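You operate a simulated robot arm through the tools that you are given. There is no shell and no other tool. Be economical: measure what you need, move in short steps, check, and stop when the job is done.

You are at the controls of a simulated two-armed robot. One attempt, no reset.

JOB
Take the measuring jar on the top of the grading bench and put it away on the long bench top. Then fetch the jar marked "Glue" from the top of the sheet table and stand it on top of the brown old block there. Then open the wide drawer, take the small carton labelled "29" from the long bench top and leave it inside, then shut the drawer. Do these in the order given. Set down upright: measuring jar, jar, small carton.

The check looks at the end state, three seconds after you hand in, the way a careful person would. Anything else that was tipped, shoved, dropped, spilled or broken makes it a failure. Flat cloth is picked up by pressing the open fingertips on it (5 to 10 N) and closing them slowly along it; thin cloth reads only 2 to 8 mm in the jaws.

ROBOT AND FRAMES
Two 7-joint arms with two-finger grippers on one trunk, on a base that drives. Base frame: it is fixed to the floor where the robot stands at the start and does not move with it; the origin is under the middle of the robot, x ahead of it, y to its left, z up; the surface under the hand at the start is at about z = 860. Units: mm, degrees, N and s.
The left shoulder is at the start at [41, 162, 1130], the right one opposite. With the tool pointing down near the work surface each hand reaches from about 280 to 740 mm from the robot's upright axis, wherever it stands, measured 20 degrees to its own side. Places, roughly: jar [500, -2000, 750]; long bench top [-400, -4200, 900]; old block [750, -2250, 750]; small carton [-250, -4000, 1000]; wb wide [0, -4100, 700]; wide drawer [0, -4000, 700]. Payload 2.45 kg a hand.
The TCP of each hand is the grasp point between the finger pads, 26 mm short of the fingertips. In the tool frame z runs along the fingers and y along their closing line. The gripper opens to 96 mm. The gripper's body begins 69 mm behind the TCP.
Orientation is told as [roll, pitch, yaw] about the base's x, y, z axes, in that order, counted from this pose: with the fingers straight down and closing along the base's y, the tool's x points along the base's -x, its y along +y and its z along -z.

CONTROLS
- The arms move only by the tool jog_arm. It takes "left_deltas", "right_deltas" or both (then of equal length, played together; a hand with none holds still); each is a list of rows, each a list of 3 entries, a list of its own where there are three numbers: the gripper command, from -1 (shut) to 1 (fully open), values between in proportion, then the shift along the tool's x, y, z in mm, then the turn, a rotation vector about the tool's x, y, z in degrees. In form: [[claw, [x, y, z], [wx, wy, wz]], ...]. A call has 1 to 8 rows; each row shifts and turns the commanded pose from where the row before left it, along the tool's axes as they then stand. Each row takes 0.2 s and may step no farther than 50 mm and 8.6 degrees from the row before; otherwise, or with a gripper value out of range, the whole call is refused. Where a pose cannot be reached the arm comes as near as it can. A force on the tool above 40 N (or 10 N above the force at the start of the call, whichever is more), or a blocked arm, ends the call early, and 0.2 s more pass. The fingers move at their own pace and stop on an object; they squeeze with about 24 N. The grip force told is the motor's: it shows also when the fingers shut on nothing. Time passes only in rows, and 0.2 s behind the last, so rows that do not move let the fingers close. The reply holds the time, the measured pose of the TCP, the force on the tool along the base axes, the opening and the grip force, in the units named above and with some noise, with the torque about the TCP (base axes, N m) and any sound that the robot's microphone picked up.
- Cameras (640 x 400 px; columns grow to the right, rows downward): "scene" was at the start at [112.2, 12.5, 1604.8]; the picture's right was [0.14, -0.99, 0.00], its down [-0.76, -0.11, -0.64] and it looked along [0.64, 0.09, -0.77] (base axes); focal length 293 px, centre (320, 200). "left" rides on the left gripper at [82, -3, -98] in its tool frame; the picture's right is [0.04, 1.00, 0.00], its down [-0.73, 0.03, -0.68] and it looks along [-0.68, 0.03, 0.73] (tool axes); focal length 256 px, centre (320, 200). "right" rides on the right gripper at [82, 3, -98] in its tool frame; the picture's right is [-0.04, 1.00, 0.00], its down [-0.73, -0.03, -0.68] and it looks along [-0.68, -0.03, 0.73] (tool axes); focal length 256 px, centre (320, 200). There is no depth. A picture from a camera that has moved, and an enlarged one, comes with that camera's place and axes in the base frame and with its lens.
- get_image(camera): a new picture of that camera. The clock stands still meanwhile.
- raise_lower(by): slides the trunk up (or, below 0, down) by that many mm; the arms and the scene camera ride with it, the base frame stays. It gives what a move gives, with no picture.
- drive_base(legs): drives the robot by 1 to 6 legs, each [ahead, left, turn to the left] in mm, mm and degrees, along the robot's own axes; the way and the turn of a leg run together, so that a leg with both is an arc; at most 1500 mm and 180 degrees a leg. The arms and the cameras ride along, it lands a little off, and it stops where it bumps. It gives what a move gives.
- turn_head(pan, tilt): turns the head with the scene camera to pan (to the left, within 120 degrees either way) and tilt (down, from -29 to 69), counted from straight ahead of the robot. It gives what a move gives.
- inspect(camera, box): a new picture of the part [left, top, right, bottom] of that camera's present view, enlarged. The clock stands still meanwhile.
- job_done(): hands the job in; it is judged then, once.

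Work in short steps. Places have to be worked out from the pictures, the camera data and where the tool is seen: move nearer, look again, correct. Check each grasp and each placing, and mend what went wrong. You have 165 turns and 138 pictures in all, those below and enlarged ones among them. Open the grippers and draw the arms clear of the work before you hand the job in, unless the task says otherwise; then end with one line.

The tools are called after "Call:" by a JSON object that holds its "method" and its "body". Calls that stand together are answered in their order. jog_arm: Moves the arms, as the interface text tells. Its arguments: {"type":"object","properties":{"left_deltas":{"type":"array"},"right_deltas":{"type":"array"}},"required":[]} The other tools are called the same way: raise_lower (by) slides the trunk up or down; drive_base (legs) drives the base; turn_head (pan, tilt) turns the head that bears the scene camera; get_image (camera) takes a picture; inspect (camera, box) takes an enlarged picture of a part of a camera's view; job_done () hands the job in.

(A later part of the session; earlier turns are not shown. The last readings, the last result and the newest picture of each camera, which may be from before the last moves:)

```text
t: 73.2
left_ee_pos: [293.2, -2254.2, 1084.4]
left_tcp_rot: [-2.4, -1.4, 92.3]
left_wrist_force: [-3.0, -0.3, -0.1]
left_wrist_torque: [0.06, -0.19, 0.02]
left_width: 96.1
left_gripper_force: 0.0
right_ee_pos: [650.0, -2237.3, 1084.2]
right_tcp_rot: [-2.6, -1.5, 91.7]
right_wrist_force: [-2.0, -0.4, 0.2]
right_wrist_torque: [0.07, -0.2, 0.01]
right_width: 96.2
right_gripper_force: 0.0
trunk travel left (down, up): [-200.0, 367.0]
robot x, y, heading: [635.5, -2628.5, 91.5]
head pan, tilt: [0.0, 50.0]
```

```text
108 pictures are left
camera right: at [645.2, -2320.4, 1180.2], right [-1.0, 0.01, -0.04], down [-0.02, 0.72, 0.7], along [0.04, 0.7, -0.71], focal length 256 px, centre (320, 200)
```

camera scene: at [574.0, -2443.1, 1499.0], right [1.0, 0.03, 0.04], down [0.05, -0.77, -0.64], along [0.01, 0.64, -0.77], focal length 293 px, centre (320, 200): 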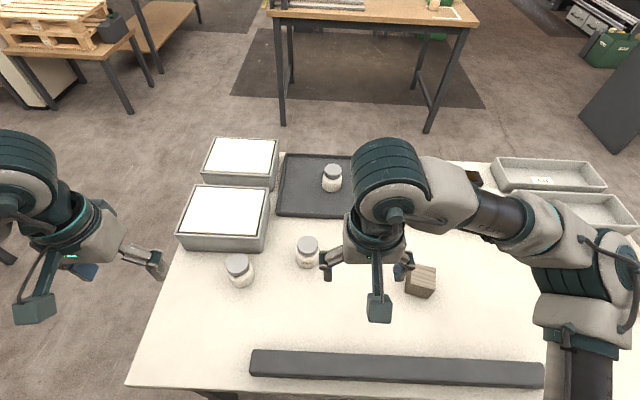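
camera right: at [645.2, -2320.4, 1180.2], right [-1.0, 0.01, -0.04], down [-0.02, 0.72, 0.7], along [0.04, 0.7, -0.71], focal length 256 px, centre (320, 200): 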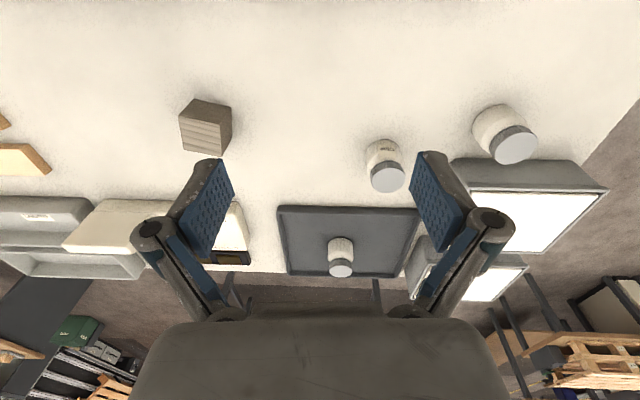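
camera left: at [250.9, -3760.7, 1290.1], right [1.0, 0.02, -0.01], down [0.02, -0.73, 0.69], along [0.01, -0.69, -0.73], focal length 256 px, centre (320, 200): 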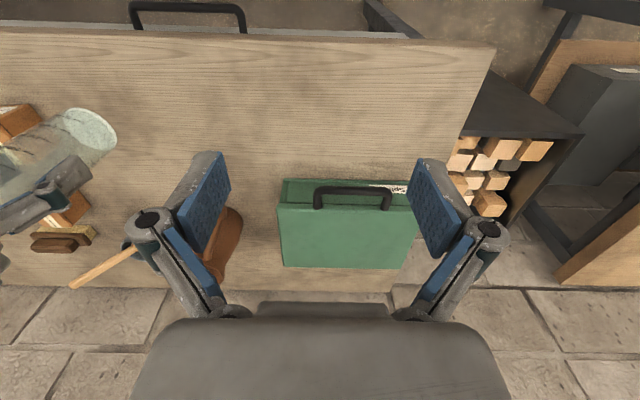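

The body seems to sway after the move (tilt −2.5°). I let it settle and read again.

Call:
{"method": "jog_arm", "body": {"right_deltas": [[1, [0, 0, 0], [0, 0, 0]], [1, [0, 0, 0], [0, 0, 0]], [1, [0, 0, 0], [0, 0, 0]], [1, [0, 0, 0], [0, 0, 0]], [1, [0, 0, 0], [0, 0, 0]], [1, [0, 0, 0], [0, 0, 0]]]}}

Call:
{"method": "get_image", "body": {"camera": "scene"}}

```text
t: 74.6
left_ee_pos: [353.4, -2252.2, 1100.0]
left_tcp_rot: [0.2, -1.6, 91.8]
left_wrist_force: [0.5, -0.9, 0.1]
left_wrist_torque: [0.01, 0.04, -0.04]
left_width: 96.3
left_gripper_force: 0.1
right_ee_pos: [711.4, -2234.5, 1081.9]
right_tcp_rot: [0.2, -1.4, 91.3]
right_wrist_force: [1.2, 2.4, 0.6]
right_wrist_torque: [-0.09, 0.12, 0.0]
right_width: 95.6
right_gripper_force: 0.1
trunk travel left (down, up): [-200.0, 367.0]
robot x, y, heading: [645.0, -2623.5, 91.8]
head pan, tilt: [0.0, 50.0]
```

```text
107 pictures are left
camera scene: at [680.1, -2439.0, 1499.5], right [1.0, 0.03, -0.03], down [0.0, -0.77, -0.64], along [-0.04, 0.64, -0.77], focal length 293 px, centre (320, 200)
```

scene: 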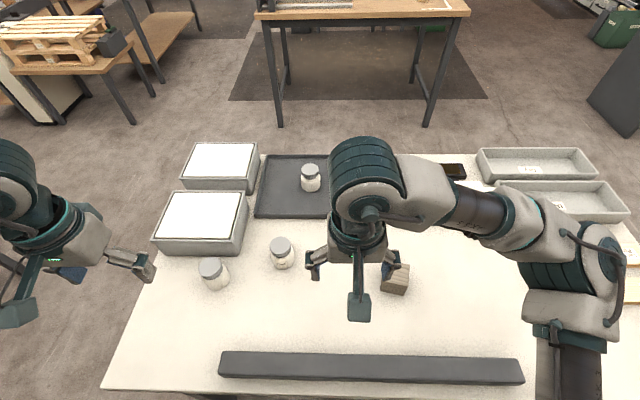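

It is rocking sideways; wait for it to damp out.

Call:
{"method": "jog_arm", "body": {"right_deltas": [[1, [0, 0, 0], [0, 0, 0]], [1, [0, 0, 0], [0, 0, 0]], [1, [0, 0, 0], [0, 0, 0]], [1, [0, 0, 0], [0, 0, 0]], [1, [0, 0, 0], [0, 0, 0]], [1, [0, 0, 0], [0, 0, 0]], [1, [0, 0, 0], [0, 0, 0]], [1, [0, 0, 0], [0, 0, 0]]]}}

Call:
{"method": "jog_arm", "body": {"right_deltas": [[1, [0, 0, 0], [0, 0, 0]], [1, [0, 0, 0], [0, 0, 0]], [1, [0, 0, 0], [0, 0, 0]]]}}

Call:
{"method": "jog_arm", "body": {"right_deltas": [[1, [0, 0, 0], [0, 0, 0]], [1, [0, 0, 0], [0, 0, 0]], [1, [0, 0, 0], [0, 0, 0]]]}}

Call:
{"method": "jog_arm", "body": {"right_deltas": [[1, [0, 0, 0], [0, 0, 0]], [1, [0, 0, 0], [0, 0, 0]], [1, [0, 0, 0], [0, 0, 0]]]}}

```text
t: 76.4
left_ee_pos: [323.6, -2254.2, 1091.5]
left_tcp_rot: [-1.0, -1.4, 92.2]
left_wrist_force: [-0.1, 0.4, -0.4]
left_wrist_torque: [0.02, -0.03, 0.03]
left_width: 96.1
left_gripper_force: 0.1
right_ee_pos: [679.5, -2235.9, 1083.3]
right_tcp_rot: [-1.2, -1.5, 91.6]
right_wrist_force: [-1.7, 0.0, 0.3]
right_wrist_torque: [0.02, -0.03, -0.03]
right_width: 96.1
right_gripper_force: 0.1
trunk travel left (down, up): [-200.0, 367.0]
robot x, y, heading: [645.5, -2625.6, 91.9]
head pan, tilt: [0.0, 50.0]
```

```text
t: 77.2
left_ee_pos: [337.2, -2254.0, 1096.5]
left_tcp_rot: [-0.4, -1.3, 91.9]
left_wrist_force: [0.0, -0.2, -0.1]
left_wrist_torque: [0.0, 0.0, 0.0]
left_width: 96.3
left_gripper_force: 0.0
right_ee_pos: [695.5, -2235.6, 1082.4]
right_tcp_rot: [-0.5, -1.6, 91.4]
right_wrist_force: [-0.4, 0.2, 0.2]
right_wrist_torque: [0.02, -0.02, 0.02]
right_width: 95.8
right_gripper_force: 0.1
trunk travel left (down, up): [-200.0, 367.0]
robot x, y, heading: [646.4, -2625.4, 91.7]
head pan, tilt: [0.0, 50.0]
```

```text
t: 78.0
left_ee_pos: [353.7, -2253.3, 1099.3]
left_tcp_rot: [0.3, -1.5, 91.8]
left_wrist_force: [-0.8, 0.2, -0.2]
left_wrist_torque: [0.03, 0.05, 0.02]
left_width: 96.2
left_gripper_force: 0.0
right_ee_pos: [709.6, -2236.9, 1082.1]
right_tcp_rot: [0.0, -1.4, 91.3]
right_wrist_force: [0.4, 1.1, 0.7]
right_wrist_torque: [-0.1, 0.05, 0.02]
right_width: 96.0
right_gripper_force: 0.1
trunk travel left (down, up): [-200.0, 367.0]
robot x, y, heading: [646.1, -2625.0, 91.6]
head pan, tilt: [0.0, 50.0]
```

```text
t: 79.0
left_ee_pos: [308.0, -2260.2, 1088.8]
left_tcp_rot: [-2.3, -1.7, 92.1]
left_wrist_force: [-1.4, 0.1, 0.2]
left_wrist_torque: [0.04, -0.09, -0.02]
left_width: 96.1
left_gripper_force: 0.1
right_ee_pos: [662.7, -2241.4, 1086.4]
right_tcp_rot: [-2.3, -1.7, 91.6]
right_wrist_force: [-1.2, -0.4, -0.4]
right_wrist_torque: [0.08, -0.1, 0.02]
right_width: 96.0
right_gripper_force: 0.1
trunk travel left (down, up): [-200.0, 367.0]
robot x, y, heading: [645.5, -2625.8, 91.7]
head pan, tilt: [0.0, 50.0]
stopped in row 3 (right hand): the arm was blocked; the commanded pose is now the measured one
```

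The rocking persists, maybe the base touches something. Look down at the base and table.

Call:
{"method": "turn_head", "body": {"pan": 0, "tilt": 69}}

Call:
{"method": "get_image", "body": {"camera": "scene"}}

Call:
{"method": "get_image", "body": {"camera": "left"}}

```text
t: 79.8
left_ee_pos: [311.6, -2257.8, 1090.3]
left_tcp_rot: [-1.8, -1.6, 92.1]
left_wrist_force: [0.3, -0.3, 0.0]
left_wrist_torque: [0.04, -0.08, 0.03]
left_width: 95.9
left_gripper_force: 0.1
right_ee_pos: [667.4, -2241.0, 1086.2]
right_tcp_rot: [-2.1, -1.7, 91.4]
right_wrist_force: [-1.1, -0.7, -0.1]
right_wrist_torque: [0.07, -0.05, -0.01]
right_width: 96.0
right_gripper_force: 0.0
trunk travel left (down, up): [-200.0, 367.0]
robot x, y, heading: [641.3, -2628.8, 91.6]
head pan, tilt: [0.0, 68.8]
```

```text
106 pictures are left
camera scene: at [628.4, -2462.8, 1478.4], right [1.0, 0.03, 0.01], down [0.03, -0.93, -0.36], along [0.0, 0.36, -0.93], focal length 293 px, centre (320, 200)
```

scene: 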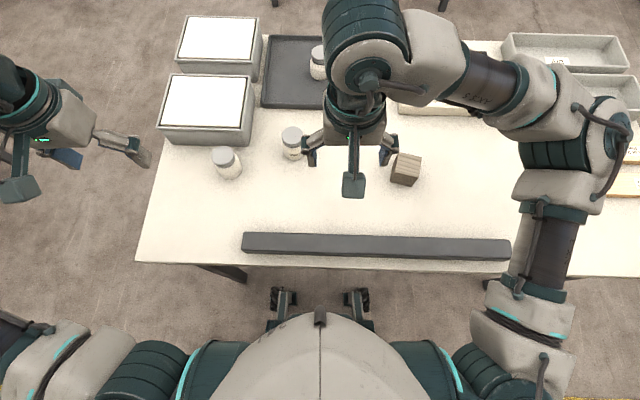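

```text
105 pictures are left
camera left: at [313.0, -2343.2, 1186.3], right [-1.0, -0.07, -0.03], down [-0.08, 0.71, 0.7], along [-0.03, 0.7, -0.71], focal length 256 px, centre (320, 200)
```

left: 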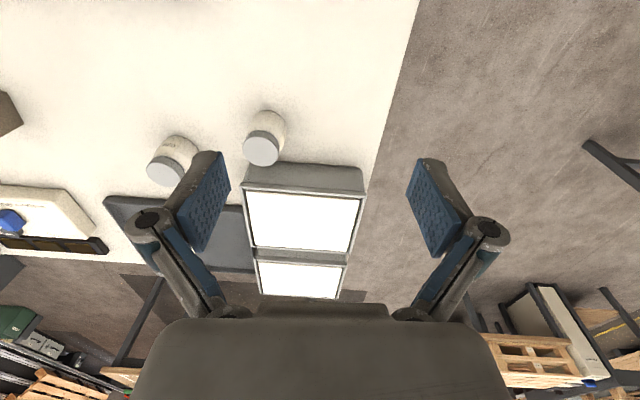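

The right elbow may be touching the table edge after lowering. Raise the trunk back 100 and see if it calms.

Call:
{"method": "raise_lower", "body": {"by": 100}}

Call:
{"method": "jog_arm", "body": {"right_deltas": [[1, [0, 0, 0], [0, 0, 0]], [1, [0, 0, 0], [0, 0, 0]], [1, [0, 0, 0], [0, 0, 0]], [1, [0, 0, 0], [0, 0, 0]], [1, [0, 0, 0], [0, 0, 0]], [1, [0, 0, 0], [0, 0, 0]], [1, [0, 0, 0], [0, 0, 0]]]}}

Call:
{"method": "jog_arm", "body": {"right_deltas": [[1, [0, 0, 0], [0, 0, 0]], [1, [0, 0, 0], [0, 0, 0]], [1, [0, 0, 0], [0, 0, 0]]]}}

Call:
{"method": "jog_arm", "body": {"right_deltas": [[1, [0, 0, 0], [0, 0, 0]], [1, [0, 0, 0], [0, 0, 0]], [1, [0, 0, 0], [0, 0, 0]]]}}

Call:
{"method": "get_image", "body": {"camera": "scene"}}

```text
t: 81.1
left_ee_pos: [365.6, -2255.4, 1200.8]
left_tcp_rot: [0.4, -1.8, 91.3]
left_wrist_force: [0.5, 1.2, 0.2]
left_wrist_torque: [-0.04, 0.09, 0.0]
left_width: 96.1
left_gripper_force: 0.0
right_ee_pos: [721.2, -2236.3, 1183.6]
right_tcp_rot: [0.1, -1.5, 91.0]
right_wrist_force: [0.2, 0.4, -0.1]
right_wrist_torque: [-0.1, 0.08, 0.03]
right_width: 95.9
right_gripper_force: 0.0
trunk travel left (down, up): [-300.0, 267.0]
robot x, y, heading: [656.8, -2622.8, 91.4]
head pan, tilt: [0.0, 68.8]
```

```text
t: 82.7
left_ee_pos: [321.0, -2257.1, 1191.0]
left_tcp_rot: [-1.4, -1.6, 91.7]
left_wrist_force: [1.2, -0.2, -0.8]
left_wrist_torque: [-0.02, -0.01, 0.03]
left_width: 96.0
left_gripper_force: 0.0
right_ee_pos: [675.8, -2239.5, 1187.0]
right_tcp_rot: [-1.7, -1.5, 91.5]
right_wrist_force: [-0.5, -0.6, -0.4]
right_wrist_torque: [0.07, -0.04, -0.01]
right_width: 96.0
right_gripper_force: 0.0
trunk travel left (down, up): [-300.0, 267.0]
robot x, y, heading: [648.0, -2625.6, 91.9]
head pan, tilt: [0.0, 68.8]
```

```text
t: 83.7
left_ee_pos: [355.4, -2260.8, 1202.5]
left_tcp_rot: [0.3, -1.9, 91.7]
left_wrist_force: [0.9, 0.9, 0.5]
left_wrist_torque: [-0.02, 0.09, -0.02]
left_width: 96.1
left_gripper_force: 0.0
right_ee_pos: [712.2, -2242.3, 1185.8]
right_tcp_rot: [0.2, -1.7, 91.4]
right_wrist_force: [1.7, 0.1, 0.2]
right_wrist_torque: [-0.07, 0.1, -0.03]
right_width: 96.1
right_gripper_force: 0.2
trunk travel left (down, up): [-300.0, 267.0]
robot x, y, heading: [646.1, -2626.0, 91.9]
head pan, tilt: [0.0, 68.8]
stopped in row 3 (right hand): the arm was blocked; the commanded pose is now the measured one
```

```text
t: 84.5
left_ee_pos: [334.8, -2261.3, 1197.2]
left_tcp_rot: [-0.5, -1.7, 92.0]
left_wrist_force: [-1.1, 0.3, 0.0]
left_wrist_torque: [0.02, 0.01, -0.01]
left_width: 96.0
left_gripper_force: 0.0
right_ee_pos: [691.3, -2242.3, 1187.1]
right_tcp_rot: [-0.8, -1.8, 91.6]
right_wrist_force: [-0.5, -0.5, 0.0]
right_wrist_torque: [0.03, -0.03, 0.0]
right_width: 95.9
right_gripper_force: 0.0
trunk travel left (down, up): [-300.0, 267.0]
robot x, y, heading: [643.7, -2624.1, 91.7]
head pan, tilt: [0.0, 68.8]
```

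```text
104 pictures are left
camera scene: at [615.0, -2535.2, 1582.4], right [1.0, 0.03, 0.02], down [0.04, -0.93, -0.36], along [0.0, 0.36, -0.93], focal length 293 px, centre (320, 200)
```

scene: 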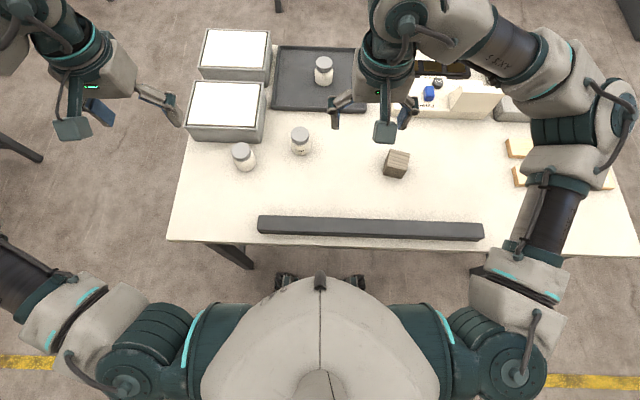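

Still rocking, so something under the base is likely touching. Back off 120 mm and check whether it settles.

Call:
{"method": "drive_base", "body": {"legs": [[-120, 0, 0]]}}

Call:
{"method": "jog_arm", "body": {"right_deltas": [[1, [0, 0, 0], [0, 0, 0]], [1, [0, 0, 0], [0, 0, 0]], [1, [0, 0, 0], [0, 0, 0]], [1, [0, 0, 0], [0, 0, 0]], [1, [0, 0, 0], [0, 0, 0]], [1, [0, 0, 0], [0, 0, 0]], [1, [0, 0, 0], [0, 0, 0]]]}}

Call:
{"method": "jog_arm", "body": {"right_deltas": [[1, [0, 0, 0], [0, 0, 0]], [1, [0, 0, 0], [0, 0, 0]], [1, [0, 0, 0], [0, 0, 0]]]}}

Call:
{"method": "jog_arm", "body": {"right_deltas": [[1, [0, 0, 0], [0, 0, 0]], [1, [0, 0, 0], [0, 0, 0]], [1, [0, 0, 0], [0, 0, 0]]]}}

```text
t: 85.8
left_ee_pos: [368.1, -2380.6, 1203.9]
left_tcp_rot: [0.6, -1.8, 91.7]
left_wrist_force: [-0.3, 0.1, 1.0]
left_wrist_torque: [-0.03, 0.04, 0.01]
left_width: 95.9
left_gripper_force: 0.0
right_ee_pos: [725.3, -2362.8, 1184.7]
right_tcp_rot: [0.5, -1.9, 91.4]
right_wrist_force: [0.2, 0.4, 1.0]
right_wrist_torque: [-0.03, 0.04, 0.0]
right_width: 95.8
right_gripper_force: 0.0
trunk travel left (down, up): [-300.0, 267.0]
robot x, y, heading: [650.3, -2743.5, 91.8]
head pan, tilt: [0.0, 68.8]
```

```text
t: 87.6
left_ee_pos: [363.9, -2389.4, 1203.0]
left_tcp_rot: [0.1, -2.2, 91.3]
left_wrist_force: [-0.4, 0.3, 0.3]
left_wrist_torque: [0.02, 0.02, 0.03]
left_width: 95.9
left_gripper_force: 0.1
right_ee_pos: [719.7, -2371.2, 1189.6]
right_tcp_rot: [-0.1, -2.3, 91.1]
right_wrist_force: [0.6, -0.1, -0.2]
right_wrist_torque: [-0.02, 0.01, 0.03]
right_width: 96.0
right_gripper_force: 0.1
trunk travel left (down, up): [-300.0, 267.0]
robot x, y, heading: [659.3, -2748.4, 91.7]
head pan, tilt: [0.0, 68.8]
stopped in row 7 (right hand): the arm was blocked; the commanded pose is now the measured one
```

```text
t: 88.6
left_ee_pos: [340.8, -2393.2, 1199.4]
left_tcp_rot: [-1.1, -2.6, 91.4]
left_wrist_force: [-0.8, -1.1, -0.2]
left_wrist_torque: [0.04, -0.05, -0.04]
left_width: 95.7
left_gripper_force: 0.1
right_ee_pos: [697.7, -2374.7, 1191.3]
right_tcp_rot: [-1.4, -2.4, 91.2]
right_wrist_force: [-0.7, -0.7, 0.3]
right_wrist_torque: [0.04, -0.04, 0.02]
right_width: 96.0
right_gripper_force: 0.1
trunk travel left (down, up): [-300.0, 267.0]
robot x, y, heading: [664.9, -2748.2, 91.6]
head pan, tilt: [0.0, 68.8]
stopped in row 3 (right hand): the arm was blocked; the commanded pose is now the measured one
```

```text
t: 89.4
left_ee_pos: [353.8, -2390.6, 1202.2]
left_tcp_rot: [-0.5, -2.5, 91.4]
left_wrist_force: [-0.3, -0.4, -0.6]
left_wrist_torque: [0.01, 0.0, -0.01]
left_width: 96.1
left_gripper_force: 0.1
right_ee_pos: [711.9, -2373.5, 1191.0]
right_tcp_rot: [-0.8, -2.3, 91.1]
right_wrist_force: [0.0, 0.6, 0.1]
right_wrist_torque: [0.01, 0.01, 0.03]
right_width: 96.1
right_gripper_force: 0.1
trunk travel left (down, up): [-300.0, 267.0]
robot x, y, heading: [665.3, -2748.7, 91.6]
head pan, tilt: [0.0, 68.8]
```

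The "blocked" stops with no force suggest the folded right arm pose itself is disturbing things. I'll extend the right hand forward 80 mm and level it, then watch.

Call:
{"method": "jog_arm", "body": {"right_deltas": [[1, [-30, 0, 0], [0, 1.2, 0]], [1, [-30, 0, 0], [0, 1, 0]], [1, [-30, 0, 0], [0, 0, 0]], [1, [0, 0, 0], [0, 0, 0]], [1, [0, 0, 0], [0, 0, 0]], [1, [0, 0, 0], [0, 0, 0]], [1, [0, 0, 0], [0, 0, 0]], [1, [0, 0, 0], [0, 0, 0]]], "left_deltas": [[1, [-30, 0, 0], [0, 1.2, 0]], [1, [-30, 0, 0], [0, 1, 0]], [1, [-30, 0, 0], [0, 0, 0]], [1, [0, 0, 0], [0, 0, 0]], [1, [0, 0, 0], [0, 0, 0]], [1, [0, 0, 0], [0, 0, 0]], [1, [0, 0, 0], [0, 0, 0]], [1, [0, 0, 0], [0, 0, 0]]]}}

Call:
{"method": "jog_arm", "body": {"right_deltas": [[1, [0, 0, 0], [0, 0, 0]], [1, [0, 0, 0], [0, 0, 0]], [1, [0, 0, 0], [0, 0, 0]], [1, [0, 0, 0], [0, 0, 0]]]}}

Call:
{"method": "jog_arm", "body": {"right_deltas": [[1, [0, 0, 0], [0, 0, 0]], [1, [0, 0, 0], [0, 0, 0]], [1, [0, 0, 0], [0, 0, 0]]]}}

Call:
{"method": "jog_arm", "body": {"right_deltas": [[1, [0, 0, 0], [0, 0, 0]], [1, [0, 0, 0], [0, 0, 0]]]}}

```text
t: 91.2
left_ee_pos: [346.6, -2301.4, 1205.6]
left_tcp_rot: [-0.6, -0.3, 91.3]
left_wrist_force: [-0.3, 0.1, -0.4]
left_wrist_torque: [-0.02, 0.0, 0.0]
left_width: 96.1
left_gripper_force: 0.0
right_ee_pos: [709.3, -2282.3, 1192.9]
right_tcp_rot: [-0.9, -0.1, 91.1]
right_wrist_force: [-0.1, -0.2, 0.4]
right_wrist_torque: [0.05, 0.03, -0.01]
right_width: 96.0
right_gripper_force: 0.0
trunk travel left (down, up): [-300.0, 267.0]
robot x, y, heading: [664.1, -2746.5, 91.7]
head pan, tilt: [0.0, 68.8]
```

```text
t: 92.2
left_ee_pos: [330.9, -2302.4, 1201.1]
left_tcp_rot: [-1.3, -0.2, 91.4]
left_wrist_force: [-0.7, -0.1, 0.1]
left_wrist_torque: [0.0, -0.05, -0.02]
left_width: 95.7
left_gripper_force: 0.0
right_ee_pos: [691.9, -2283.4, 1192.5]
right_tcp_rot: [-1.6, -0.2, 91.1]
right_wrist_force: [-0.3, -0.5, -0.1]
right_wrist_torque: [0.06, -0.06, -0.01]
right_width: 96.0
right_gripper_force: 0.2
trunk travel left (down, up): [-300.0, 267.0]
robot x, y, heading: [661.2, -2744.5, 91.7]
head pan, tilt: [0.0, 68.8]
```

```text
t: 93.0
left_ee_pos: [345.6, -2301.7, 1205.2]
left_tcp_rot: [-0.7, -0.4, 91.2]
left_wrist_force: [0.7, 0.6, -0.3]
left_wrist_torque: [-0.02, -0.02, -0.02]
left_width: 95.8
left_gripper_force: 0.0
right_ee_pos: [708.0, -2284.6, 1191.6]
right_tcp_rot: [-1.0, -0.1, 91.1]
right_wrist_force: [0.3, -0.3, 0.1]
right_wrist_torque: [0.01, -0.02, -0.04]
right_width: 96.0
right_gripper_force: 0.1
trunk travel left (down, up): [-300.0, 267.0]
robot x, y, heading: [658.3, -2744.4, 91.4]
head pan, tilt: [0.0, 68.8]
```

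```text
t: 93.6
left_ee_pos: [372.4, -2301.4, 1209.9]
left_tcp_rot: [0.6, -0.3, 91.0]
left_wrist_force: [0.7, 0.5, 0.0]
left_wrist_torque: [-0.01, 0.04, 0.0]
left_width: 95.8
left_gripper_force: 0.1
right_ee_pos: [734.1, -2281.7, 1191.3]
right_tcp_rot: [0.1, 0.0, 90.9]
right_wrist_force: [0.1, 0.4, 0.3]
right_wrist_torque: [-0.06, 0.07, -0.01]
right_width: 96.2
right_gripper_force: 0.1
trunk travel left (down, up): [-300.0, 267.0]
robot x, y, heading: [670.8, -2744.1, 91.7]
head pan, tilt: [0.0, 68.8]
```

Still swaying. Back off further (away from the table) and test again to find out whether it is tied to the place.

Call:
{"method": "drive_base", "body": {"legs": [[-350, 0, 0]]}}

Call:
{"method": "jog_arm", "body": {"right_deltas": [[1, [0, 0, 0], [0, 0, 0]], [1, [0, 0, 0], [0, 0, 0]], [1, [0, 0, 0], [0, 0, 0]], [1, [0, 0, 0], [0, 0, 0]], [1, [0, 0, 0], [0, 0, 0]], [1, [0, 0, 0], [0, 0, 0]], [1, [0, 0, 0], [0, 0, 0]], [1, [0, 0, 0], [0, 0, 0]]]}}

Call:
{"method": "jog_arm", "body": {"right_deltas": [[1, [0, 0, 0], [0, 0, 0]], [1, [0, 0, 0], [0, 0, 0]], [1, [0, 0, 0], [0, 0, 0]]]}}

Call:
{"method": "jog_arm", "body": {"right_deltas": [[1, [0, 0, 0], [0, 0, 0]], [1, [0, 0, 0], [0, 0, 0]]]}}

Call:
{"method": "get_image", "body": {"camera": "scene"}}

```text
t: 95.8
left_ee_pos: [333.9, -2639.7, 1200.2]
left_tcp_rot: [-1.6, -0.2, 91.3]
left_wrist_force: [-0.1, 0.2, -0.1]
left_wrist_torque: [0.01, -0.05, 0.02]
left_width: 96.2
left_gripper_force: 0.0
right_ee_pos: [696.1, -2621.8, 1193.1]
right_tcp_rot: [-1.8, -0.1, 91.1]
right_wrist_force: [-0.5, -1.1, 0.4]
right_wrist_torque: [0.07, -0.05, 0.03]
right_width: 96.2
right_gripper_force: 0.1
trunk travel left (down, up): [-300.0, 267.0]
robot x, y, heading: [665.1, -3084.0, 91.4]
head pan, tilt: [0.0, 68.8]
```

```text
t: 97.6
left_ee_pos: [334.2, -2644.4, 1202.0]
left_tcp_rot: [-1.4, -0.3, 91.5]
left_wrist_force: [-0.2, 0.1, 0.6]
left_wrist_torque: [0.02, -0.01, 0.0]
left_width: 96.0
left_gripper_force: 0.0
right_ee_pos: [694.1, -2626.5, 1196.3]
right_tcp_rot: [-1.7, -0.3, 91.2]
right_wrist_force: [-1.2, -0.1, -1.3]
right_wrist_torque: [0.04, 0.0, 0.03]
right_width: 96.1
right_gripper_force: 0.1
trunk travel left (down, up): [-300.0, 267.0]
robot x, y, heading: [665.0, -3082.8, 91.3]
head pan, tilt: [0.0, 68.8]
```

```text
t: 98.4
left_ee_pos: [342.4, -2645.2, 1204.7]
left_tcp_rot: [-1.0, -0.4, 91.3]
left_wrist_force: [-0.7, -0.3, -0.2]
left_wrist_torque: [-0.01, 0.0, -0.01]
left_width: 95.9
left_gripper_force: 0.1
right_ee_pos: [702.9, -2624.9, 1195.1]
right_tcp_rot: [-1.5, -0.4, 91.1]
right_wrist_force: [-1.1, -0.1, -0.6]
right_wrist_torque: [0.02, -0.02, -0.01]
right_width: 96.1
right_gripper_force: 0.1
trunk travel left (down, up): [-300.0, 267.0]
robot x, y, heading: [664.0, -3081.3, 91.5]
head pan, tilt: [0.0, 68.8]
```

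```text
t: 99.0
left_ee_pos: [367.3, -2644.3, 1210.1]
left_tcp_rot: [-0.1, -0.5, 91.2]
left_wrist_force: [0.7, -0.8, -0.4]
left_wrist_torque: [0.0, 0.04, 0.02]
left_width: 96.3
left_gripper_force: 0.2
right_ee_pos: [728.9, -2626.0, 1194.6]
right_tcp_rot: [-0.4, -0.3, 91.0]
right_wrist_force: [0.9, 1.0, -0.3]
right_wrist_torque: [-0.02, 0.0, -0.01]
right_width: 96.2
right_gripper_force: 0.1
trunk travel left (down, up): [-300.0, 267.0]
robot x, y, heading: [670.3, -3086.3, 91.5]
head pan, tilt: [0.0, 68.8]
```

```text
103 pictures are left
camera scene: at [684.4, -2993.1, 1582.7], right [1.0, 0.02, -0.01], down [0.02, -0.93, -0.36], along [-0.02, 0.36, -0.93], focal length 293 px, centre (320, 200)
```

scene: 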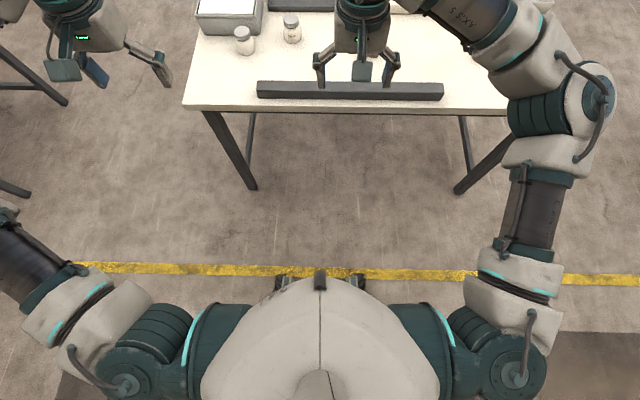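

Leaning to the left with rocking: it may be the weight of the arms being off to the left. Shift both hands to the right and see.

Call:
{"method": "jog_arm", "body": {"right_deltas": [[1, [0, -40, 0], [0, 0, 0]], [1, [0, -40, 0], [0, 0, 0]], [1, [0, -40, 0], [0, 0, 0]], [1, [0, -30, 0], [0, 0, 0]], [1, [0, 0, 0], [0, 0, 0]], [1, [0, 0, 0], [0, 0, 0]], [1, [0, 0, 0], [0, 0, 0]], [1, [0, 0, 0], [0, 0, 0]]], "left_deltas": [[1, [0, -30, 0], [0, 0, 0]], [1, [0, -30, 0], [0, 0, 0]], [1, [0, -30, 0], [0, 0, 0]], [1, [0, -10, 0], [0, 0, 0]], [1, [0, 0, 0], [0, 0, 0]], [1, [0, 0, 0], [0, 0, 0]], [1, [0, 0, 0], [0, 0, 0]], [1, [0, 0, 0], [0, 0, 0]]]}}

Call:
{"method": "jog_arm", "body": {"right_deltas": [[1, [0, 0, 0], [0, 0, 0]], [1, [0, 0, 0], [0, 0, 0]], [1, [0, 0, 0], [0, 0, 0]]]}}

Call:
{"method": "jog_arm", "body": {"right_deltas": [[1, [0, 0, 0], [0, 0, 0]], [1, [0, 0, 0], [0, 0, 0]]]}}

Call:
{"method": "jog_arm", "body": {"right_deltas": [[1, [0, 0, 0], [0, 0, 0]], [1, [0, 0, 0], [0, 0, 0]]]}}

```text
t: 100.8
left_ee_pos: [470.0, -2641.5, 1209.4]
left_tcp_rot: [-0.1, -0.3, 91.2]
left_wrist_force: [1.5, -0.7, 0.1]
left_wrist_torque: [0.02, 0.09, -0.03]
left_width: 96.2
left_gripper_force: 0.1
right_ee_pos: [880.0, -2620.7, 1195.7]
right_tcp_rot: [-0.4, -0.3, 90.9]
right_wrist_force: [0.6, 0.6, -0.2]
right_wrist_torque: [-0.02, 0.09, 0.01]
right_width: 96.1
right_gripper_force: 0.1
trunk travel left (down, up): [-300.0, 267.0]
robot x, y, heading: [671.7, -3086.6, 91.5]
head pan, tilt: [0.0, 68.8]
```

```text
t: 101.6
left_ee_pos: [467.6, -2642.1, 1207.6]
left_tcp_rot: [-0.2, -0.4, 91.3]
left_wrist_force: [0.3, -0.5, 0.1]
left_wrist_torque: [0.02, 0.03, -0.02]
left_width: 95.9
left_gripper_force: 0.1
right_ee_pos: [877.9, -2621.6, 1195.8]
right_tcp_rot: [-0.5, -0.3, 91.0]
right_wrist_force: [1.2, -0.6, 0.0]
right_wrist_torque: [-0.02, 0.04, 0.01]
right_width: 96.3
right_gripper_force: 0.1
trunk travel left (down, up): [-300.0, 267.0]
robot x, y, heading: [669.0, -3086.1, 91.5]
head pan, tilt: [0.0, 68.8]
```

```text
t: 102.2
left_ee_pos: [439.6, -2643.0, 1204.6]
left_tcp_rot: [-1.2, -0.4, 91.4]
left_wrist_force: [-0.5, 0.3, 0.4]
left_wrist_torque: [-0.04, -0.05, -0.04]
left_width: 95.7
left_gripper_force: 0.1
right_ee_pos: [850.8, -2623.8, 1200.4]
right_tcp_rot: [-1.6, -0.4, 91.1]
right_wrist_force: [0.1, 0.3, 0.1]
right_wrist_torque: [0.05, -0.04, 0.02]
right_width: 95.9
right_gripper_force: 0.0
trunk travel left (down, up): [-300.0, 267.0]
robot x, y, heading: [666.6, -3085.6, 91.6]
head pan, tilt: [0.0, 68.8]
```

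```text
t: 102.8
left_ee_pos: [450.5, -2643.0, 1206.4]
left_tcp_rot: [-0.9, -0.4, 91.4]
left_wrist_force: [0.0, -0.1, -0.9]
left_wrist_torque: [0.01, -0.02, -0.05]
left_width: 96.1
left_gripper_force: 0.0
right_ee_pos: [862.8, -2622.0, 1197.4]
right_tcp_rot: [-1.0, -0.4, 91.1]
right_wrist_force: [0.2, 0.1, 0.9]
right_wrist_torque: [0.01, 0.03, 0.0]
right_width: 96.1
right_gripper_force: 0.0
trunk travel left (down, up): [-300.0, 267.0]
robot x, y, heading: [669.8, -3085.7, 91.5]
head pan, tilt: [0.0, 68.8]
```

Try a small turn to 90° to re-seat the base, and watch again.

Call:
{"method": "drive_base", "body": {"legs": [[0, 60, 0], [0, 0, -6]]}}

Call:
{"method": "jog_arm", "body": {"right_deltas": [[1, [0, 0, 0], [0, 0, 0]], [1, [0, 0, 0], [0, 0, 0]], [1, [0, 0, 0], [0, 0, 0]], [1, [0, 0, 0], [0, 0, 0]], [1, [0, 0, 0], [0, 0, 0]], [1, [0, 0, 0], [0, 0, 0]], [1, [0, 0, 0], [0, 0, 0]], [1, [0, 0, 0], [0, 0, 0]]]}}

Call:
{"method": "jog_arm", "body": {"right_deltas": [[1, [0, 0, 0], [0, 0, 0]], [1, [0, 0, 0], [0, 0, 0]]]}}

Call:
{"method": "jog_arm", "body": {"right_deltas": [[1, [0, 0, 0], [0, 0, 0]], [1, [0, 0, 0], [0, 0, 0]]]}}

Call:
{"method": "jog_arm", "body": {"right_deltas": [[1, [0, 0, 0], [0, 0, 0]], [1, [0, 0, 0], [0, 0, 0]]]}}

```text
t: 104.3
left_ee_pos: [402.0, -2620.0, 1201.1]
left_tcp_rot: [-2.2, -0.4, 85.5]
left_wrist_force: [-1.8, 0.9, -0.2]
left_wrist_torque: [-0.06, -0.13, 0.04]
left_width: 96.1
left_gripper_force: 0.1
right_ee_pos: [812.2, -2645.0, 1202.9]
right_tcp_rot: [-2.5, -0.3, 85.4]
right_wrist_force: [-1.9, 0.2, -0.6]
right_wrist_torque: [0.04, -0.11, 0.02]
right_width: 95.9
right_gripper_force: 0.1
trunk travel left (down, up): [-300.0, 267.0]
robot x, y, heading: [602.8, -3087.6, 85.5]
head pan, tilt: [0.0, 68.8]
```

```text
t: 106.3
left_ee_pos: [397.0, -2627.6, 1206.3]
left_tcp_rot: [-2.1, -0.7, 86.1]
left_wrist_force: [-0.6, 0.3, 0.5]
left_wrist_torque: [-0.02, 0.0, 0.02]
left_width: 96.0
left_gripper_force: 0.0
right_ee_pos: [806.8, -2650.3, 1205.1]
right_tcp_rot: [-2.5, -0.9, 85.7]
right_wrist_force: [-0.3, 0.1, -0.1]
right_wrist_torque: [-0.01, -0.03, 0.0]
right_width: 95.8
right_gripper_force: 0.1
trunk travel left (down, up): [-300.0, 267.0]
robot x, y, heading: [592.6, -3083.0, 85.6]
head pan, tilt: [0.0, 68.8]
stopped in row 8 (right hand): the arm was blocked; the commanded pose is now the measured one
```

```text
t: 106.9
left_ee_pos: [398.0, -2627.7, 1206.1]
left_tcp_rot: [-2.0, -0.8, 86.0]
left_wrist_force: [-0.9, 0.0, -1.2]
left_wrist_torque: [0.0, -0.03, 0.0]
left_width: 96.0
left_gripper_force: 0.0
right_ee_pos: [808.1, -2651.6, 1204.6]
right_tcp_rot: [-2.3, -0.8, 85.8]
right_wrist_force: [0.1, 0.6, 0.1]
right_wrist_torque: [-0.01, -0.06, -0.04]
right_width: 95.7
right_gripper_force: 0.1
trunk travel left (down, up): [-300.0, 267.0]
robot x, y, heading: [595.0, -3084.4, 85.8]
head pan, tilt: [0.0, 68.8]
```

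```text
t: 107.5
left_ee_pos: [433.7, -2630.7, 1209.9]
left_tcp_rot: [-0.5, -0.6, 85.9]
left_wrist_force: [0.3, 0.9, -0.1]
left_wrist_torque: [-0.01, 0.02, 0.02]
left_width: 96.1
left_gripper_force: 0.0
right_ee_pos: [845.3, -2653.9, 1200.4]
right_tcp_rot: [-1.0, -0.8, 85.5]
right_wrist_force: [-0.2, -0.2, 0.2]
right_wrist_torque: [-0.03, 0.03, -0.02]
right_width: 96.0
right_gripper_force: 0.1
trunk travel left (down, up): [-300.0, 267.0]
robot x, y, heading: [595.4, -3083.8, 85.4]
head pan, tilt: [0.0, 68.8]
```

```text
t: 108.1
left_ee_pos: [399.1, -2627.7, 1205.2]
left_tcp_rot: [-1.9, -0.7, 86.0]
left_wrist_force: [-0.1, 1.2, -0.2]
left_wrist_torque: [0.01, -0.03, -0.01]
left_width: 96.1
left_gripper_force: 0.0
right_ee_pos: [809.4, -2650.8, 1204.6]
right_tcp_rot: [-2.3, -0.8, 85.7]
right_wrist_force: [-0.1, 0.7, 0.8]
right_wrist_torque: [0.01, -0.04, 0.02]
right_width: 96.3
right_gripper_force: 0.0
trunk travel left (down, up): [-300.0, 267.0]
robot x, y, heading: [592.7, -3085.7, 85.5]
head pan, tilt: [0.0, 68.8]
```

The hold-still rows might themselves feed the sway. Wait using head turns instead and compare.

Call:
{"method": "turn_head", "body": {"pan": 30, "tilt": 50}}

Call:
{"method": "turn_head", "body": {"pan": 0, "tilt": 40}}

Call:
{"method": "turn_head", "body": {"pan": 0, "tilt": 45}}

Call:
{"method": "turn_head", "body": {"pan": 0, "tilt": 40}}

Call:
{"method": "turn_head", "body": {"pan": 0, "tilt": 45}}

Call:
{"method": "turn_head", "body": {"pan": 0, "tilt": 40}}

Call:
{"method": "turn_head", "body": {"pan": 0, "tilt": 45}}

```text
t: 109.0
left_ee_pos: [408.5, -2628.2, 1206.9]
left_tcp_rot: [-1.5, -0.7, 85.9]
left_wrist_force: [0.7, 0.6, -0.6]
left_wrist_torque: [0.02, 0.0, 0.01]
left_width: 95.9
left_gripper_force: 0.0
right_ee_pos: [818.8, -2651.5, 1204.9]
right_tcp_rot: [-1.9, -0.8, 85.7]
right_wrist_force: [0.4, -0.2, -0.3]
right_wrist_torque: [0.01, 0.01, 0.01]
right_width: 96.0
right_gripper_force: 0.1
trunk travel left (down, up): [-300.0, 267.0]
robot x, y, heading: [593.0, -3086.3, 85.4]
head pan, tilt: [30.0, 50.0]
```

```text
t: 110.0
left_ee_pos: [416.7, -2628.1, 1208.2]
left_tcp_rot: [-1.2, -0.7, 85.7]
left_wrist_force: [0.4, 0.6, 0.0]
left_wrist_torque: [-0.01, 0.0, -0.03]
left_width: 96.3
left_gripper_force: 0.1
right_ee_pos: [828.1, -2652.7, 1203.0]
right_tcp_rot: [-1.6, -0.8, 85.6]
right_wrist_force: [0.3, 0.3, 1.0]
right_wrist_torque: [0.02, 0.02, 0.0]
right_width: 95.9
right_gripper_force: 0.0
trunk travel left (down, up): [-300.0, 267.0]
robot x, y, heading: [595.5, -3088.0, 85.5]
head pan, tilt: [0.0, 40.0]
```

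```text
t: 110.7
left_ee_pos: [387.2, -2626.9, 1204.7]
left_tcp_rot: [-2.5, -0.7, 86.0]
left_wrist_force: [-1.4, 0.3, -0.6]
left_wrist_torque: [-0.05, -0.09, 0.0]
left_width: 96.1
left_gripper_force: 0.0
right_ee_pos: [797.7, -2649.5, 1206.4]
right_tcp_rot: [-2.7, -1.0, 85.8]
right_wrist_force: [-1.3, 0.7, -0.8]
right_wrist_torque: [0.02, -0.13, 0.02]
right_width: 96.0
right_gripper_force: 0.1
trunk travel left (down, up): [-300.0, 267.0]
robot x, y, heading: [590.1, -3084.4, 85.7]
head pan, tilt: [0.0, 45.0]
```

```text
t: 111.3
left_ee_pos: [406.8, -2628.3, 1207.3]
left_tcp_rot: [-1.7, -0.7, 85.8]
left_wrist_force: [0.1, -0.3, 0.0]
left_wrist_torque: [-0.02, 0.03, -0.04]
left_width: 95.9
left_gripper_force: 0.1
right_ee_pos: [818.9, -2652.1, 1203.7]
right_tcp_rot: [-2.0, -0.8, 85.7]
right_wrist_force: [0.7, 0.3, 0.4]
right_wrist_torque: [0.03, -0.01, 0.03]
right_width: 96.0
right_gripper_force: 0.0
trunk travel left (down, up): [-300.0, 267.0]
robot x, y, heading: [592.3, -3085.2, 85.6]
head pan, tilt: [0.0, 40.0]
```

```text
t: 112.0
left_ee_pos: [433.4, -2629.7, 1210.5]
left_tcp_rot: [-0.5, -0.6, 85.8]
left_wrist_force: [-0.5, 0.5, -0.1]
left_wrist_torque: [0.01, 0.02, -0.01]
left_width: 96.0
left_gripper_force: 0.1
right_ee_pos: [843.9, -2653.6, 1201.0]
right_tcp_rot: [-0.8, -0.8, 85.5]
right_wrist_force: [0.4, -0.1, 0.6]
right_wrist_torque: [0.03, 0.03, 0.03]
right_width: 95.8
right_gripper_force: 0.1
trunk travel left (down, up): [-300.0, 267.0]
robot x, y, heading: [595.7, -3084.3, 85.5]
head pan, tilt: [0.0, 45.0]
```

```text
t: 112.6
left_ee_pos: [410.1, -2629.8, 1206.1]
left_tcp_rot: [-1.6, -0.8, 85.9]
left_wrist_force: [-0.3, 0.3, -0.1]
left_wrist_torque: [-0.01, 0.03, 0.02]
left_width: 95.8
left_gripper_force: 0.1
right_ee_pos: [819.1, -2651.3, 1204.0]
right_tcp_rot: [-1.8, -0.9, 85.6]
right_wrist_force: [-0.4, -0.2, -1.0]
right_wrist_torque: [-0.03, -0.02, 0.01]
right_width: 96.0
right_gripper_force: 0.0
trunk travel left (down, up): [-300.0, 267.0]
robot x, y, heading: [595.2, -3086.2, 85.6]
head pan, tilt: [0.0, 40.0]
```

```text
t: 113.3
left_ee_pos: [390.1, -2628.1, 1203.9]
left_tcp_rot: [-2.3, -0.6, 85.9]
left_wrist_force: [-0.2, 1.0, -0.6]
left_wrist_torque: [0.04, 0.02, -0.01]
left_width: 96.0
left_gripper_force: 0.0
right_ee_pos: [800.8, -2649.8, 1206.3]
right_tcp_rot: [-2.6, -0.9, 85.8]
right_wrist_force: [0.2, 0.8, 0.3]
right_wrist_torque: [0.02, -0.06, -0.01]
right_width: 95.8
right_gripper_force: 0.0
trunk travel left (down, up): [-300.0, 267.0]
robot x, y, heading: [592.0, -3082.5, 85.4]
head pan, tilt: [0.0, 45.0]
```

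The sway is a steady rocking with mean lean. Let me drive a bit in a different way (turn, ahead) toward the table and see if the base re-seats.

Call:
{"method": "drive_base", "body": {"legs": [[0, 0, 20], [0, 0, -15], [200, 0, 0]]}}

Call:
{"method": "turn_head", "body": {"pan": 0, "tilt": 40}}

Call:
{"method": "turn_head", "body": {"pan": 0, "tilt": 45}}

Call:
{"method": "turn_head", "body": {"pan": 0, "tilt": 40}}

Call:
{"method": "turn_head", "body": {"pan": 0, "tilt": 69}}

Call:
{"method": "get_image", "body": {"camera": "scene"}}

```text
t: 116.9
left_ee_pos: [350.9, -2443.5, 1204.4]
left_tcp_rot: [-2.3, -0.7, 90.9]
left_wrist_force: [-0.2, 0.2, -0.2]
left_wrist_torque: [-0.06, -0.12, 0.03]
left_width: 95.9
left_gripper_force: 0.0
right_ee_pos: [762.3, -2431.1, 1206.3]
right_tcp_rot: [-2.6, -1.0, 90.8]
right_wrist_force: [-0.7, -0.6, -1.0]
right_wrist_torque: [-0.02, -0.1, 0.0]
right_width: 95.9
right_gripper_force: 0.1
trunk travel left (down, up): [-300.0, 267.0]
robot x, y, heading: [588.9, -2884.0, 90.6]
head pan, tilt: [0.0, 45.0]
```

```text
t: 117.6
left_ee_pos: [359.8, -2443.6, 1207.4]
left_tcp_rot: [-1.7, -0.7, 91.1]
left_wrist_force: [0.5, -0.8, -0.3]
left_wrist_torque: [-0.05, -0.06, -0.03]
left_width: 95.9
left_gripper_force: 0.1
right_ee_pos: [771.7, -2431.5, 1206.1]
right_tcp_rot: [-2.0, -0.9, 90.8]
right_wrist_force: [-0.5, -0.5, -0.5]
right_wrist_torque: [0.01, -0.02, 0.04]
right_width: 96.1
right_gripper_force: 0.0
trunk travel left (down, up): [-300.0, 267.0]
robot x, y, heading: [588.5, -2881.8, 90.6]
head pan, tilt: [0.0, 40.0]
```

```text
t: 118.2
left_ee_pos: [383.8, -2443.8, 1211.4]
left_tcp_rot: [-0.8, -0.9, 90.8]
left_wrist_force: [1.1, 0.4, -0.1]
left_wrist_torque: [0.02, 0.08, 0.0]
left_width: 96.0
left_gripper_force: 0.1
right_ee_pos: [794.6, -2431.3, 1202.7]
right_tcp_rot: [-1.1, -1.0, 90.6]
right_wrist_force: [1.4, 0.4, -1.2]
right_wrist_torque: [-0.05, 0.13, 0.01]
right_width: 96.0
right_gripper_force: 0.0
trunk travel left (down, up): [-300.0, 267.0]
robot x, y, heading: [595.8, -2880.0, 90.5]
head pan, tilt: [0.0, 45.0]
```

```text
t: 118.9
left_ee_pos: [373.3, -2444.6, 1209.5]
left_tcp_rot: [-1.2, -0.8, 90.9]
left_wrist_force: [-0.3, 0.1, -0.1]
left_wrist_torque: [-0.01, 0.01, 0.02]
left_width: 96.2
left_gripper_force: 0.1
right_ee_pos: [783.7, -2432.6, 1204.0]
right_tcp_rot: [-1.6, -1.1, 90.6]
right_wrist_force: [-0.4, 0.9, 0.2]
right_wrist_torque: [-0.02, 0.04, -0.02]
right_width: 96.1
right_gripper_force: 0.0
trunk travel left (down, up): [-300.0, 267.0]
robot x, y, heading: [588.8, -2880.8, 90.5]
head pan, tilt: [0.0, 40.0]
```

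```text
t: 119.8
left_ee_pos: [376.0, -2444.1, 1210.1]
left_tcp_rot: [-1.3, -0.8, 90.9]
left_wrist_force: [0.0, -0.5, -0.3]
left_wrist_torque: [-0.01, 0.01, 0.01]
left_width: 96.1
left_gripper_force: 0.0
right_ee_pos: [786.2, -2432.0, 1204.2]
right_tcp_rot: [-1.5, -1.1, 90.6]
right_wrist_force: [0.6, 0.3, 0.3]
right_wrist_torque: [0.02, 0.03, 0.02]
right_width: 95.9
right_gripper_force: 0.0
trunk travel left (down, up): [-300.0, 267.0]
robot x, y, heading: [593.7, -2880.8, 90.3]
head pan, tilt: [0.0, 68.8]
```

```text
102 pictures are left
camera scene: at [590.7, -2789.5, 1582.8], right [1.0, 0.01, 0.0], down [0.01, -0.93, -0.36], along [0.0, 0.36, -0.93], focal length 293 px, centre (320, 200)
```

scene: 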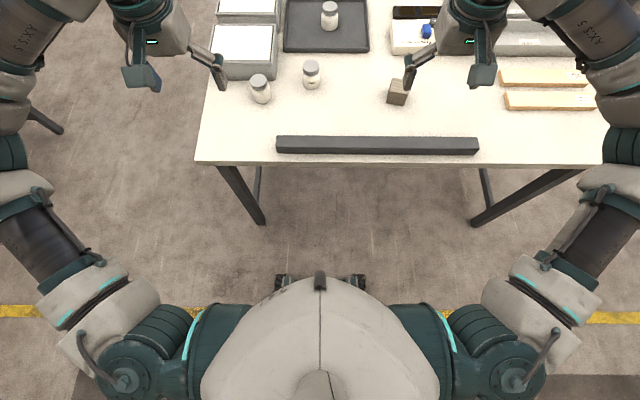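

It has settled now (readings steady, camera level) with the arms held symmetrically. Level the hands, then drive straight ahead 250 and check.

Call:
{"method": "jog_arm", "body": {"right_deltas": [[1, [0, 0, 0], [-1.5, 1.1, 0]], [1, [0, 0, 0], [0, 0, 0]]], "left_deltas": [[1, [0, 0, 0], [-1.3, 0.8, 0]], [1, [0, 0, 0], [0, 0, 0]]]}}

Call:
{"method": "drive_base", "body": {"legs": [[245, 0, 0]]}}

Call:
{"method": "turn_head", "body": {"pan": 0, "tilt": 50}}

Call:
{"method": "turn_head", "body": {"pan": 0, "tilt": 55}}

Call:
{"method": "get_image", "body": {"camera": "scene"}}

```text
t: 120.4
left_ee_pos: [357.6, -2444.6, 1207.2]
left_tcp_rot: [-0.5, 0.0, 91.0]
left_wrist_force: [0.3, 0.5, -0.6]
left_wrist_torque: [0.05, -0.01, -0.04]
left_width: 96.0
left_gripper_force: 0.0
right_ee_pos: [770.1, -2431.1, 1206.9]
right_tcp_rot: [-0.6, 0.1, 90.7]
right_wrist_force: [0.1, 0.4, 0.6]
right_wrist_torque: [-0.02, -0.03, -0.04]
right_width: 96.1
right_gripper_force: 0.0
trunk travel left (down, up): [-300.0, 267.0]
robot x, y, heading: [590.1, -2880.9, 90.9]
head pan, tilt: [0.0, 68.8]
```

```text
t: 122.2
left_ee_pos: [353.1, -2203.3, 1207.8]
left_tcp_rot: [-0.5, 0.0, 91.4]
left_wrist_force: [0.0, -0.3, -0.5]
left_wrist_torque: [0.02, 0.0, 0.0]
left_width: 96.0
left_gripper_force: 0.0
right_ee_pos: [764.8, -2188.4, 1206.3]
right_tcp_rot: [-0.6, 0.1, 91.1]
right_wrist_force: [0.4, -0.4, 0.1]
right_wrist_torque: [-0.01, 0.01, -0.02]
right_width: 96.0
right_gripper_force: 0.0
trunk travel left (down, up): [-300.0, 267.0]
robot x, y, heading: [584.5, -2636.5, 90.9]
head pan, tilt: [0.0, 68.8]
```

```text
t: 123.0
left_ee_pos: [357.3, -2205.8, 1210.9]
left_tcp_rot: [-0.2, 0.0, 91.4]
left_wrist_force: [-0.5, -0.1, 0.6]
left_wrist_torque: [0.0, -0.02, 0.01]
left_width: 95.9
left_gripper_force: 0.0
right_ee_pos: [768.4, -2189.7, 1206.3]
right_tcp_rot: [-0.5, -0.1, 91.2]
right_wrist_force: [-0.9, 0.2, 0.5]
right_wrist_torque: [0.01, -0.02, -0.02]
right_width: 96.0
right_gripper_force: 0.0
trunk travel left (down, up): [-300.0, 267.0]
robot x, y, heading: [583.4, -2632.2, 90.8]
head pan, tilt: [0.0, 50.0]
```

```text
t: 123.7
left_ee_pos: [364.9, -2205.9, 1211.1]
left_tcp_rot: [0.2, -0.2, 91.4]
left_wrist_force: [-0.3, -0.1, -0.3]
left_wrist_torque: [-0.02, 0.03, -0.03]
left_width: 95.9
left_gripper_force: 0.1
right_ee_pos: [776.0, -2190.5, 1205.0]
right_tcp_rot: [-0.2, -0.1, 91.1]
right_wrist_force: [0.1, 0.2, 0.3]
right_wrist_torque: [-0.03, 0.05, 0.0]
right_width: 96.2
right_gripper_force: 0.0
trunk travel left (down, up): [-300.0, 267.0]
robot x, y, heading: [582.9, -2636.3, 91.0]
head pan, tilt: [0.0, 55.0]
```

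```text
101 pictures are left
camera scene: at [588.7, -2529.7, 1598.1], right [1.0, 0.02, 0.0], down [0.01, -0.82, -0.57], along [-0.01, 0.57, -0.82], focal length 293 px, centre (320, 200)
```

scene: 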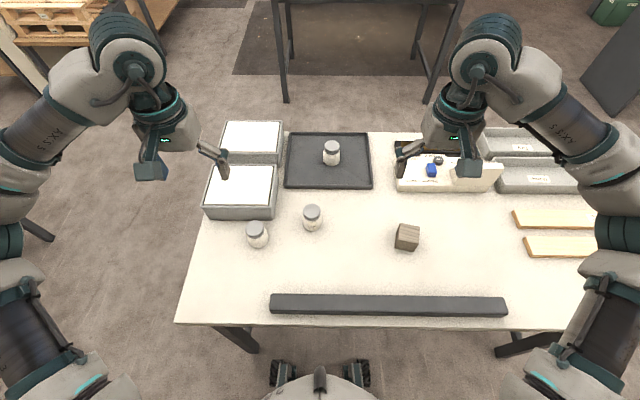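

Now only slight sway. To keep arms symmetric (it rocked when the right hand was central), I strafe left 215 so the Glue jar lies in front of the right hand.

Call:
{"method": "drive_base", "body": {"legs": [[0, 215, 0]]}}

Call:
{"method": "turn_head", "body": {"pan": 0, "tilt": 50}}

Call:
{"method": "turn_head", "body": {"pan": 0, "tilt": 55}}

Call:
{"method": "turn_head", "body": {"pan": 0, "tilt": 50}}

Call:
{"method": "turn_head", "body": {"pan": 0, "tilt": 55}}

Call:
{"method": "get_image", "body": {"camera": "scene"}}

Call:
{"method": "get_image", "body": {"camera": "right"}}

```text
t: 125.4
left_ee_pos: [149.1, -2207.9, 1212.1]
left_tcp_rot: [0.1, 0.0, 91.3]
left_wrist_force: [0.1, -0.1, 0.3]
left_wrist_torque: [0.03, 0.02, 0.03]
left_width: 95.8
left_gripper_force: 0.0
right_ee_pos: [560.0, -2193.0, 1206.3]
right_tcp_rot: [-0.1, -0.1, 90.9]
right_wrist_force: [0.0, 0.1, -0.4]
right_wrist_torque: [-0.01, -0.01, 0.01]
right_width: 96.1
right_gripper_force: 0.2
trunk travel left (down, up): [-300.0, 267.0]
robot x, y, heading: [369.3, -2638.9, 90.6]
head pan, tilt: [0.0, 55.0]
```

```text
t: 126.0
left_ee_pos: [148.9, -2211.2, 1212.4]
left_tcp_rot: [-0.1, -0.4, 91.2]
left_wrist_force: [-0.7, -0.4, 0.0]
left_wrist_torque: [-0.01, 0.0, -0.02]
left_width: 96.0
left_gripper_force: 0.0
right_ee_pos: [560.3, -2197.0, 1207.4]
right_tcp_rot: [-0.1, -0.1, 91.0]
right_wrist_force: [-0.3, 0.6, -0.1]
right_wrist_torque: [-0.01, 0.01, 0.0]
right_width: 96.1
right_gripper_force: 0.0
trunk travel left (down, up): [-300.0, 267.0]
robot x, y, heading: [370.1, -2641.7, 90.8]
head pan, tilt: [0.0, 50.0]
```

```text
t: 126.7
left_ee_pos: [141.8, -2211.7, 1212.0]
left_tcp_rot: [-0.3, -0.3, 91.3]
left_wrist_force: [-0.2, 0.2, 0.0]
left_wrist_torque: [0.01, -0.01, 0.03]
left_width: 95.9
left_gripper_force: 0.0
right_ee_pos: [552.4, -2196.1, 1207.8]
right_tcp_rot: [-0.4, -0.3, 91.0]
right_wrist_force: [0.2, -0.6, 0.3]
right_wrist_torque: [-0.01, -0.02, 0.01]
right_width: 96.0
right_gripper_force: 0.1
trunk travel left (down, up): [-300.0, 267.0]
robot x, y, heading: [366.6, -2639.3, 90.8]
head pan, tilt: [0.0, 55.0]
```

```text
t: 127.3
left_ee_pos: [144.7, -2211.3, 1213.4]
left_tcp_rot: [-0.2, -0.4, 91.3]
left_wrist_force: [-0.4, 0.0, 0.4]
left_wrist_torque: [-0.02, 0.01, 0.04]
left_width: 96.2
left_gripper_force: 0.1
right_ee_pos: [554.0, -2197.0, 1209.1]
right_tcp_rot: [-0.3, -0.2, 91.1]
right_wrist_force: [-0.3, -0.4, -0.2]
right_wrist_torque: [-0.03, -0.01, -0.03]
right_width: 96.0
right_gripper_force: 0.0
trunk travel left (down, up): [-300.0, 267.0]
robot x, y, heading: [372.8, -2639.3, 90.6]
head pan, tilt: [0.0, 50.0]
```

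```text
t: 128.0
left_ee_pos: [145.1, -2210.9, 1212.6]
left_tcp_rot: [-0.1, -0.3, 91.3]
left_wrist_force: [0.0, -0.3, 0.0]
left_wrist_torque: [-0.03, -0.02, -0.04]
left_width: 96.0
left_gripper_force: 0.0
right_ee_pos: [557.1, -2197.3, 1208.0]
right_tcp_rot: [-0.3, -0.3, 90.9]
right_wrist_force: [-0.2, -0.1, -0.2]
right_wrist_torque: [0.03, -0.01, -0.03]
right_width: 95.9
right_gripper_force: 0.1
trunk travel left (down, up): [-300.0, 267.0]
robot x, y, heading: [367.9, -2643.3, 90.8]
head pan, tilt: [0.0, 55.0]
```

```text
100 pictures are left
camera scene: at [368.3, -2533.0, 1598.1], right [1.0, 0.01, 0.0], down [0.01, -0.82, -0.57], along [-0.01, 0.57, -0.82], focal length 293 px, centre (320, 200)
```

scene: 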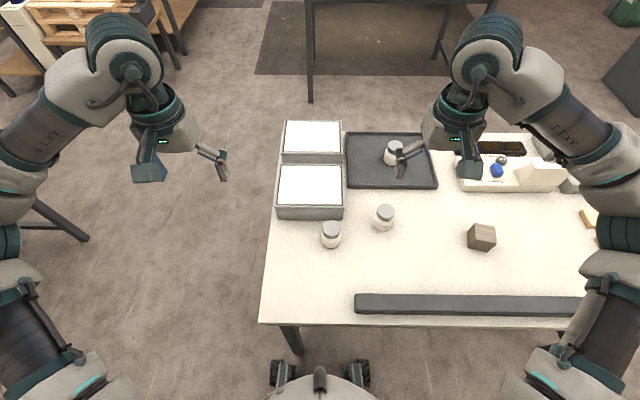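

```text
99 pictures are left
camera right: at [554.3, -2278.5, 1305.4], right [-1.0, 0.02, 0.0], down [0.01, 0.73, 0.68], along [0.02, 0.68, -0.73], focal length 256 px, centre (320, 200)
```

right: 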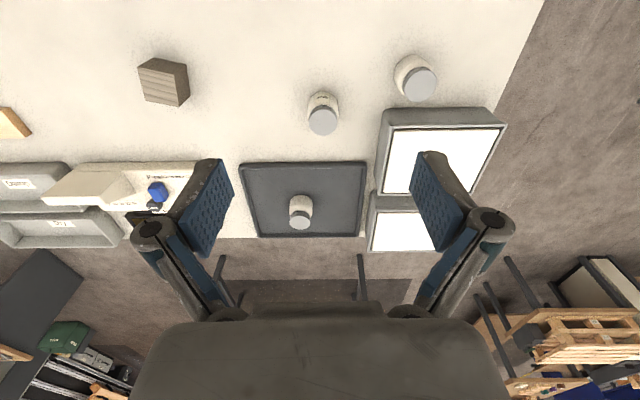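

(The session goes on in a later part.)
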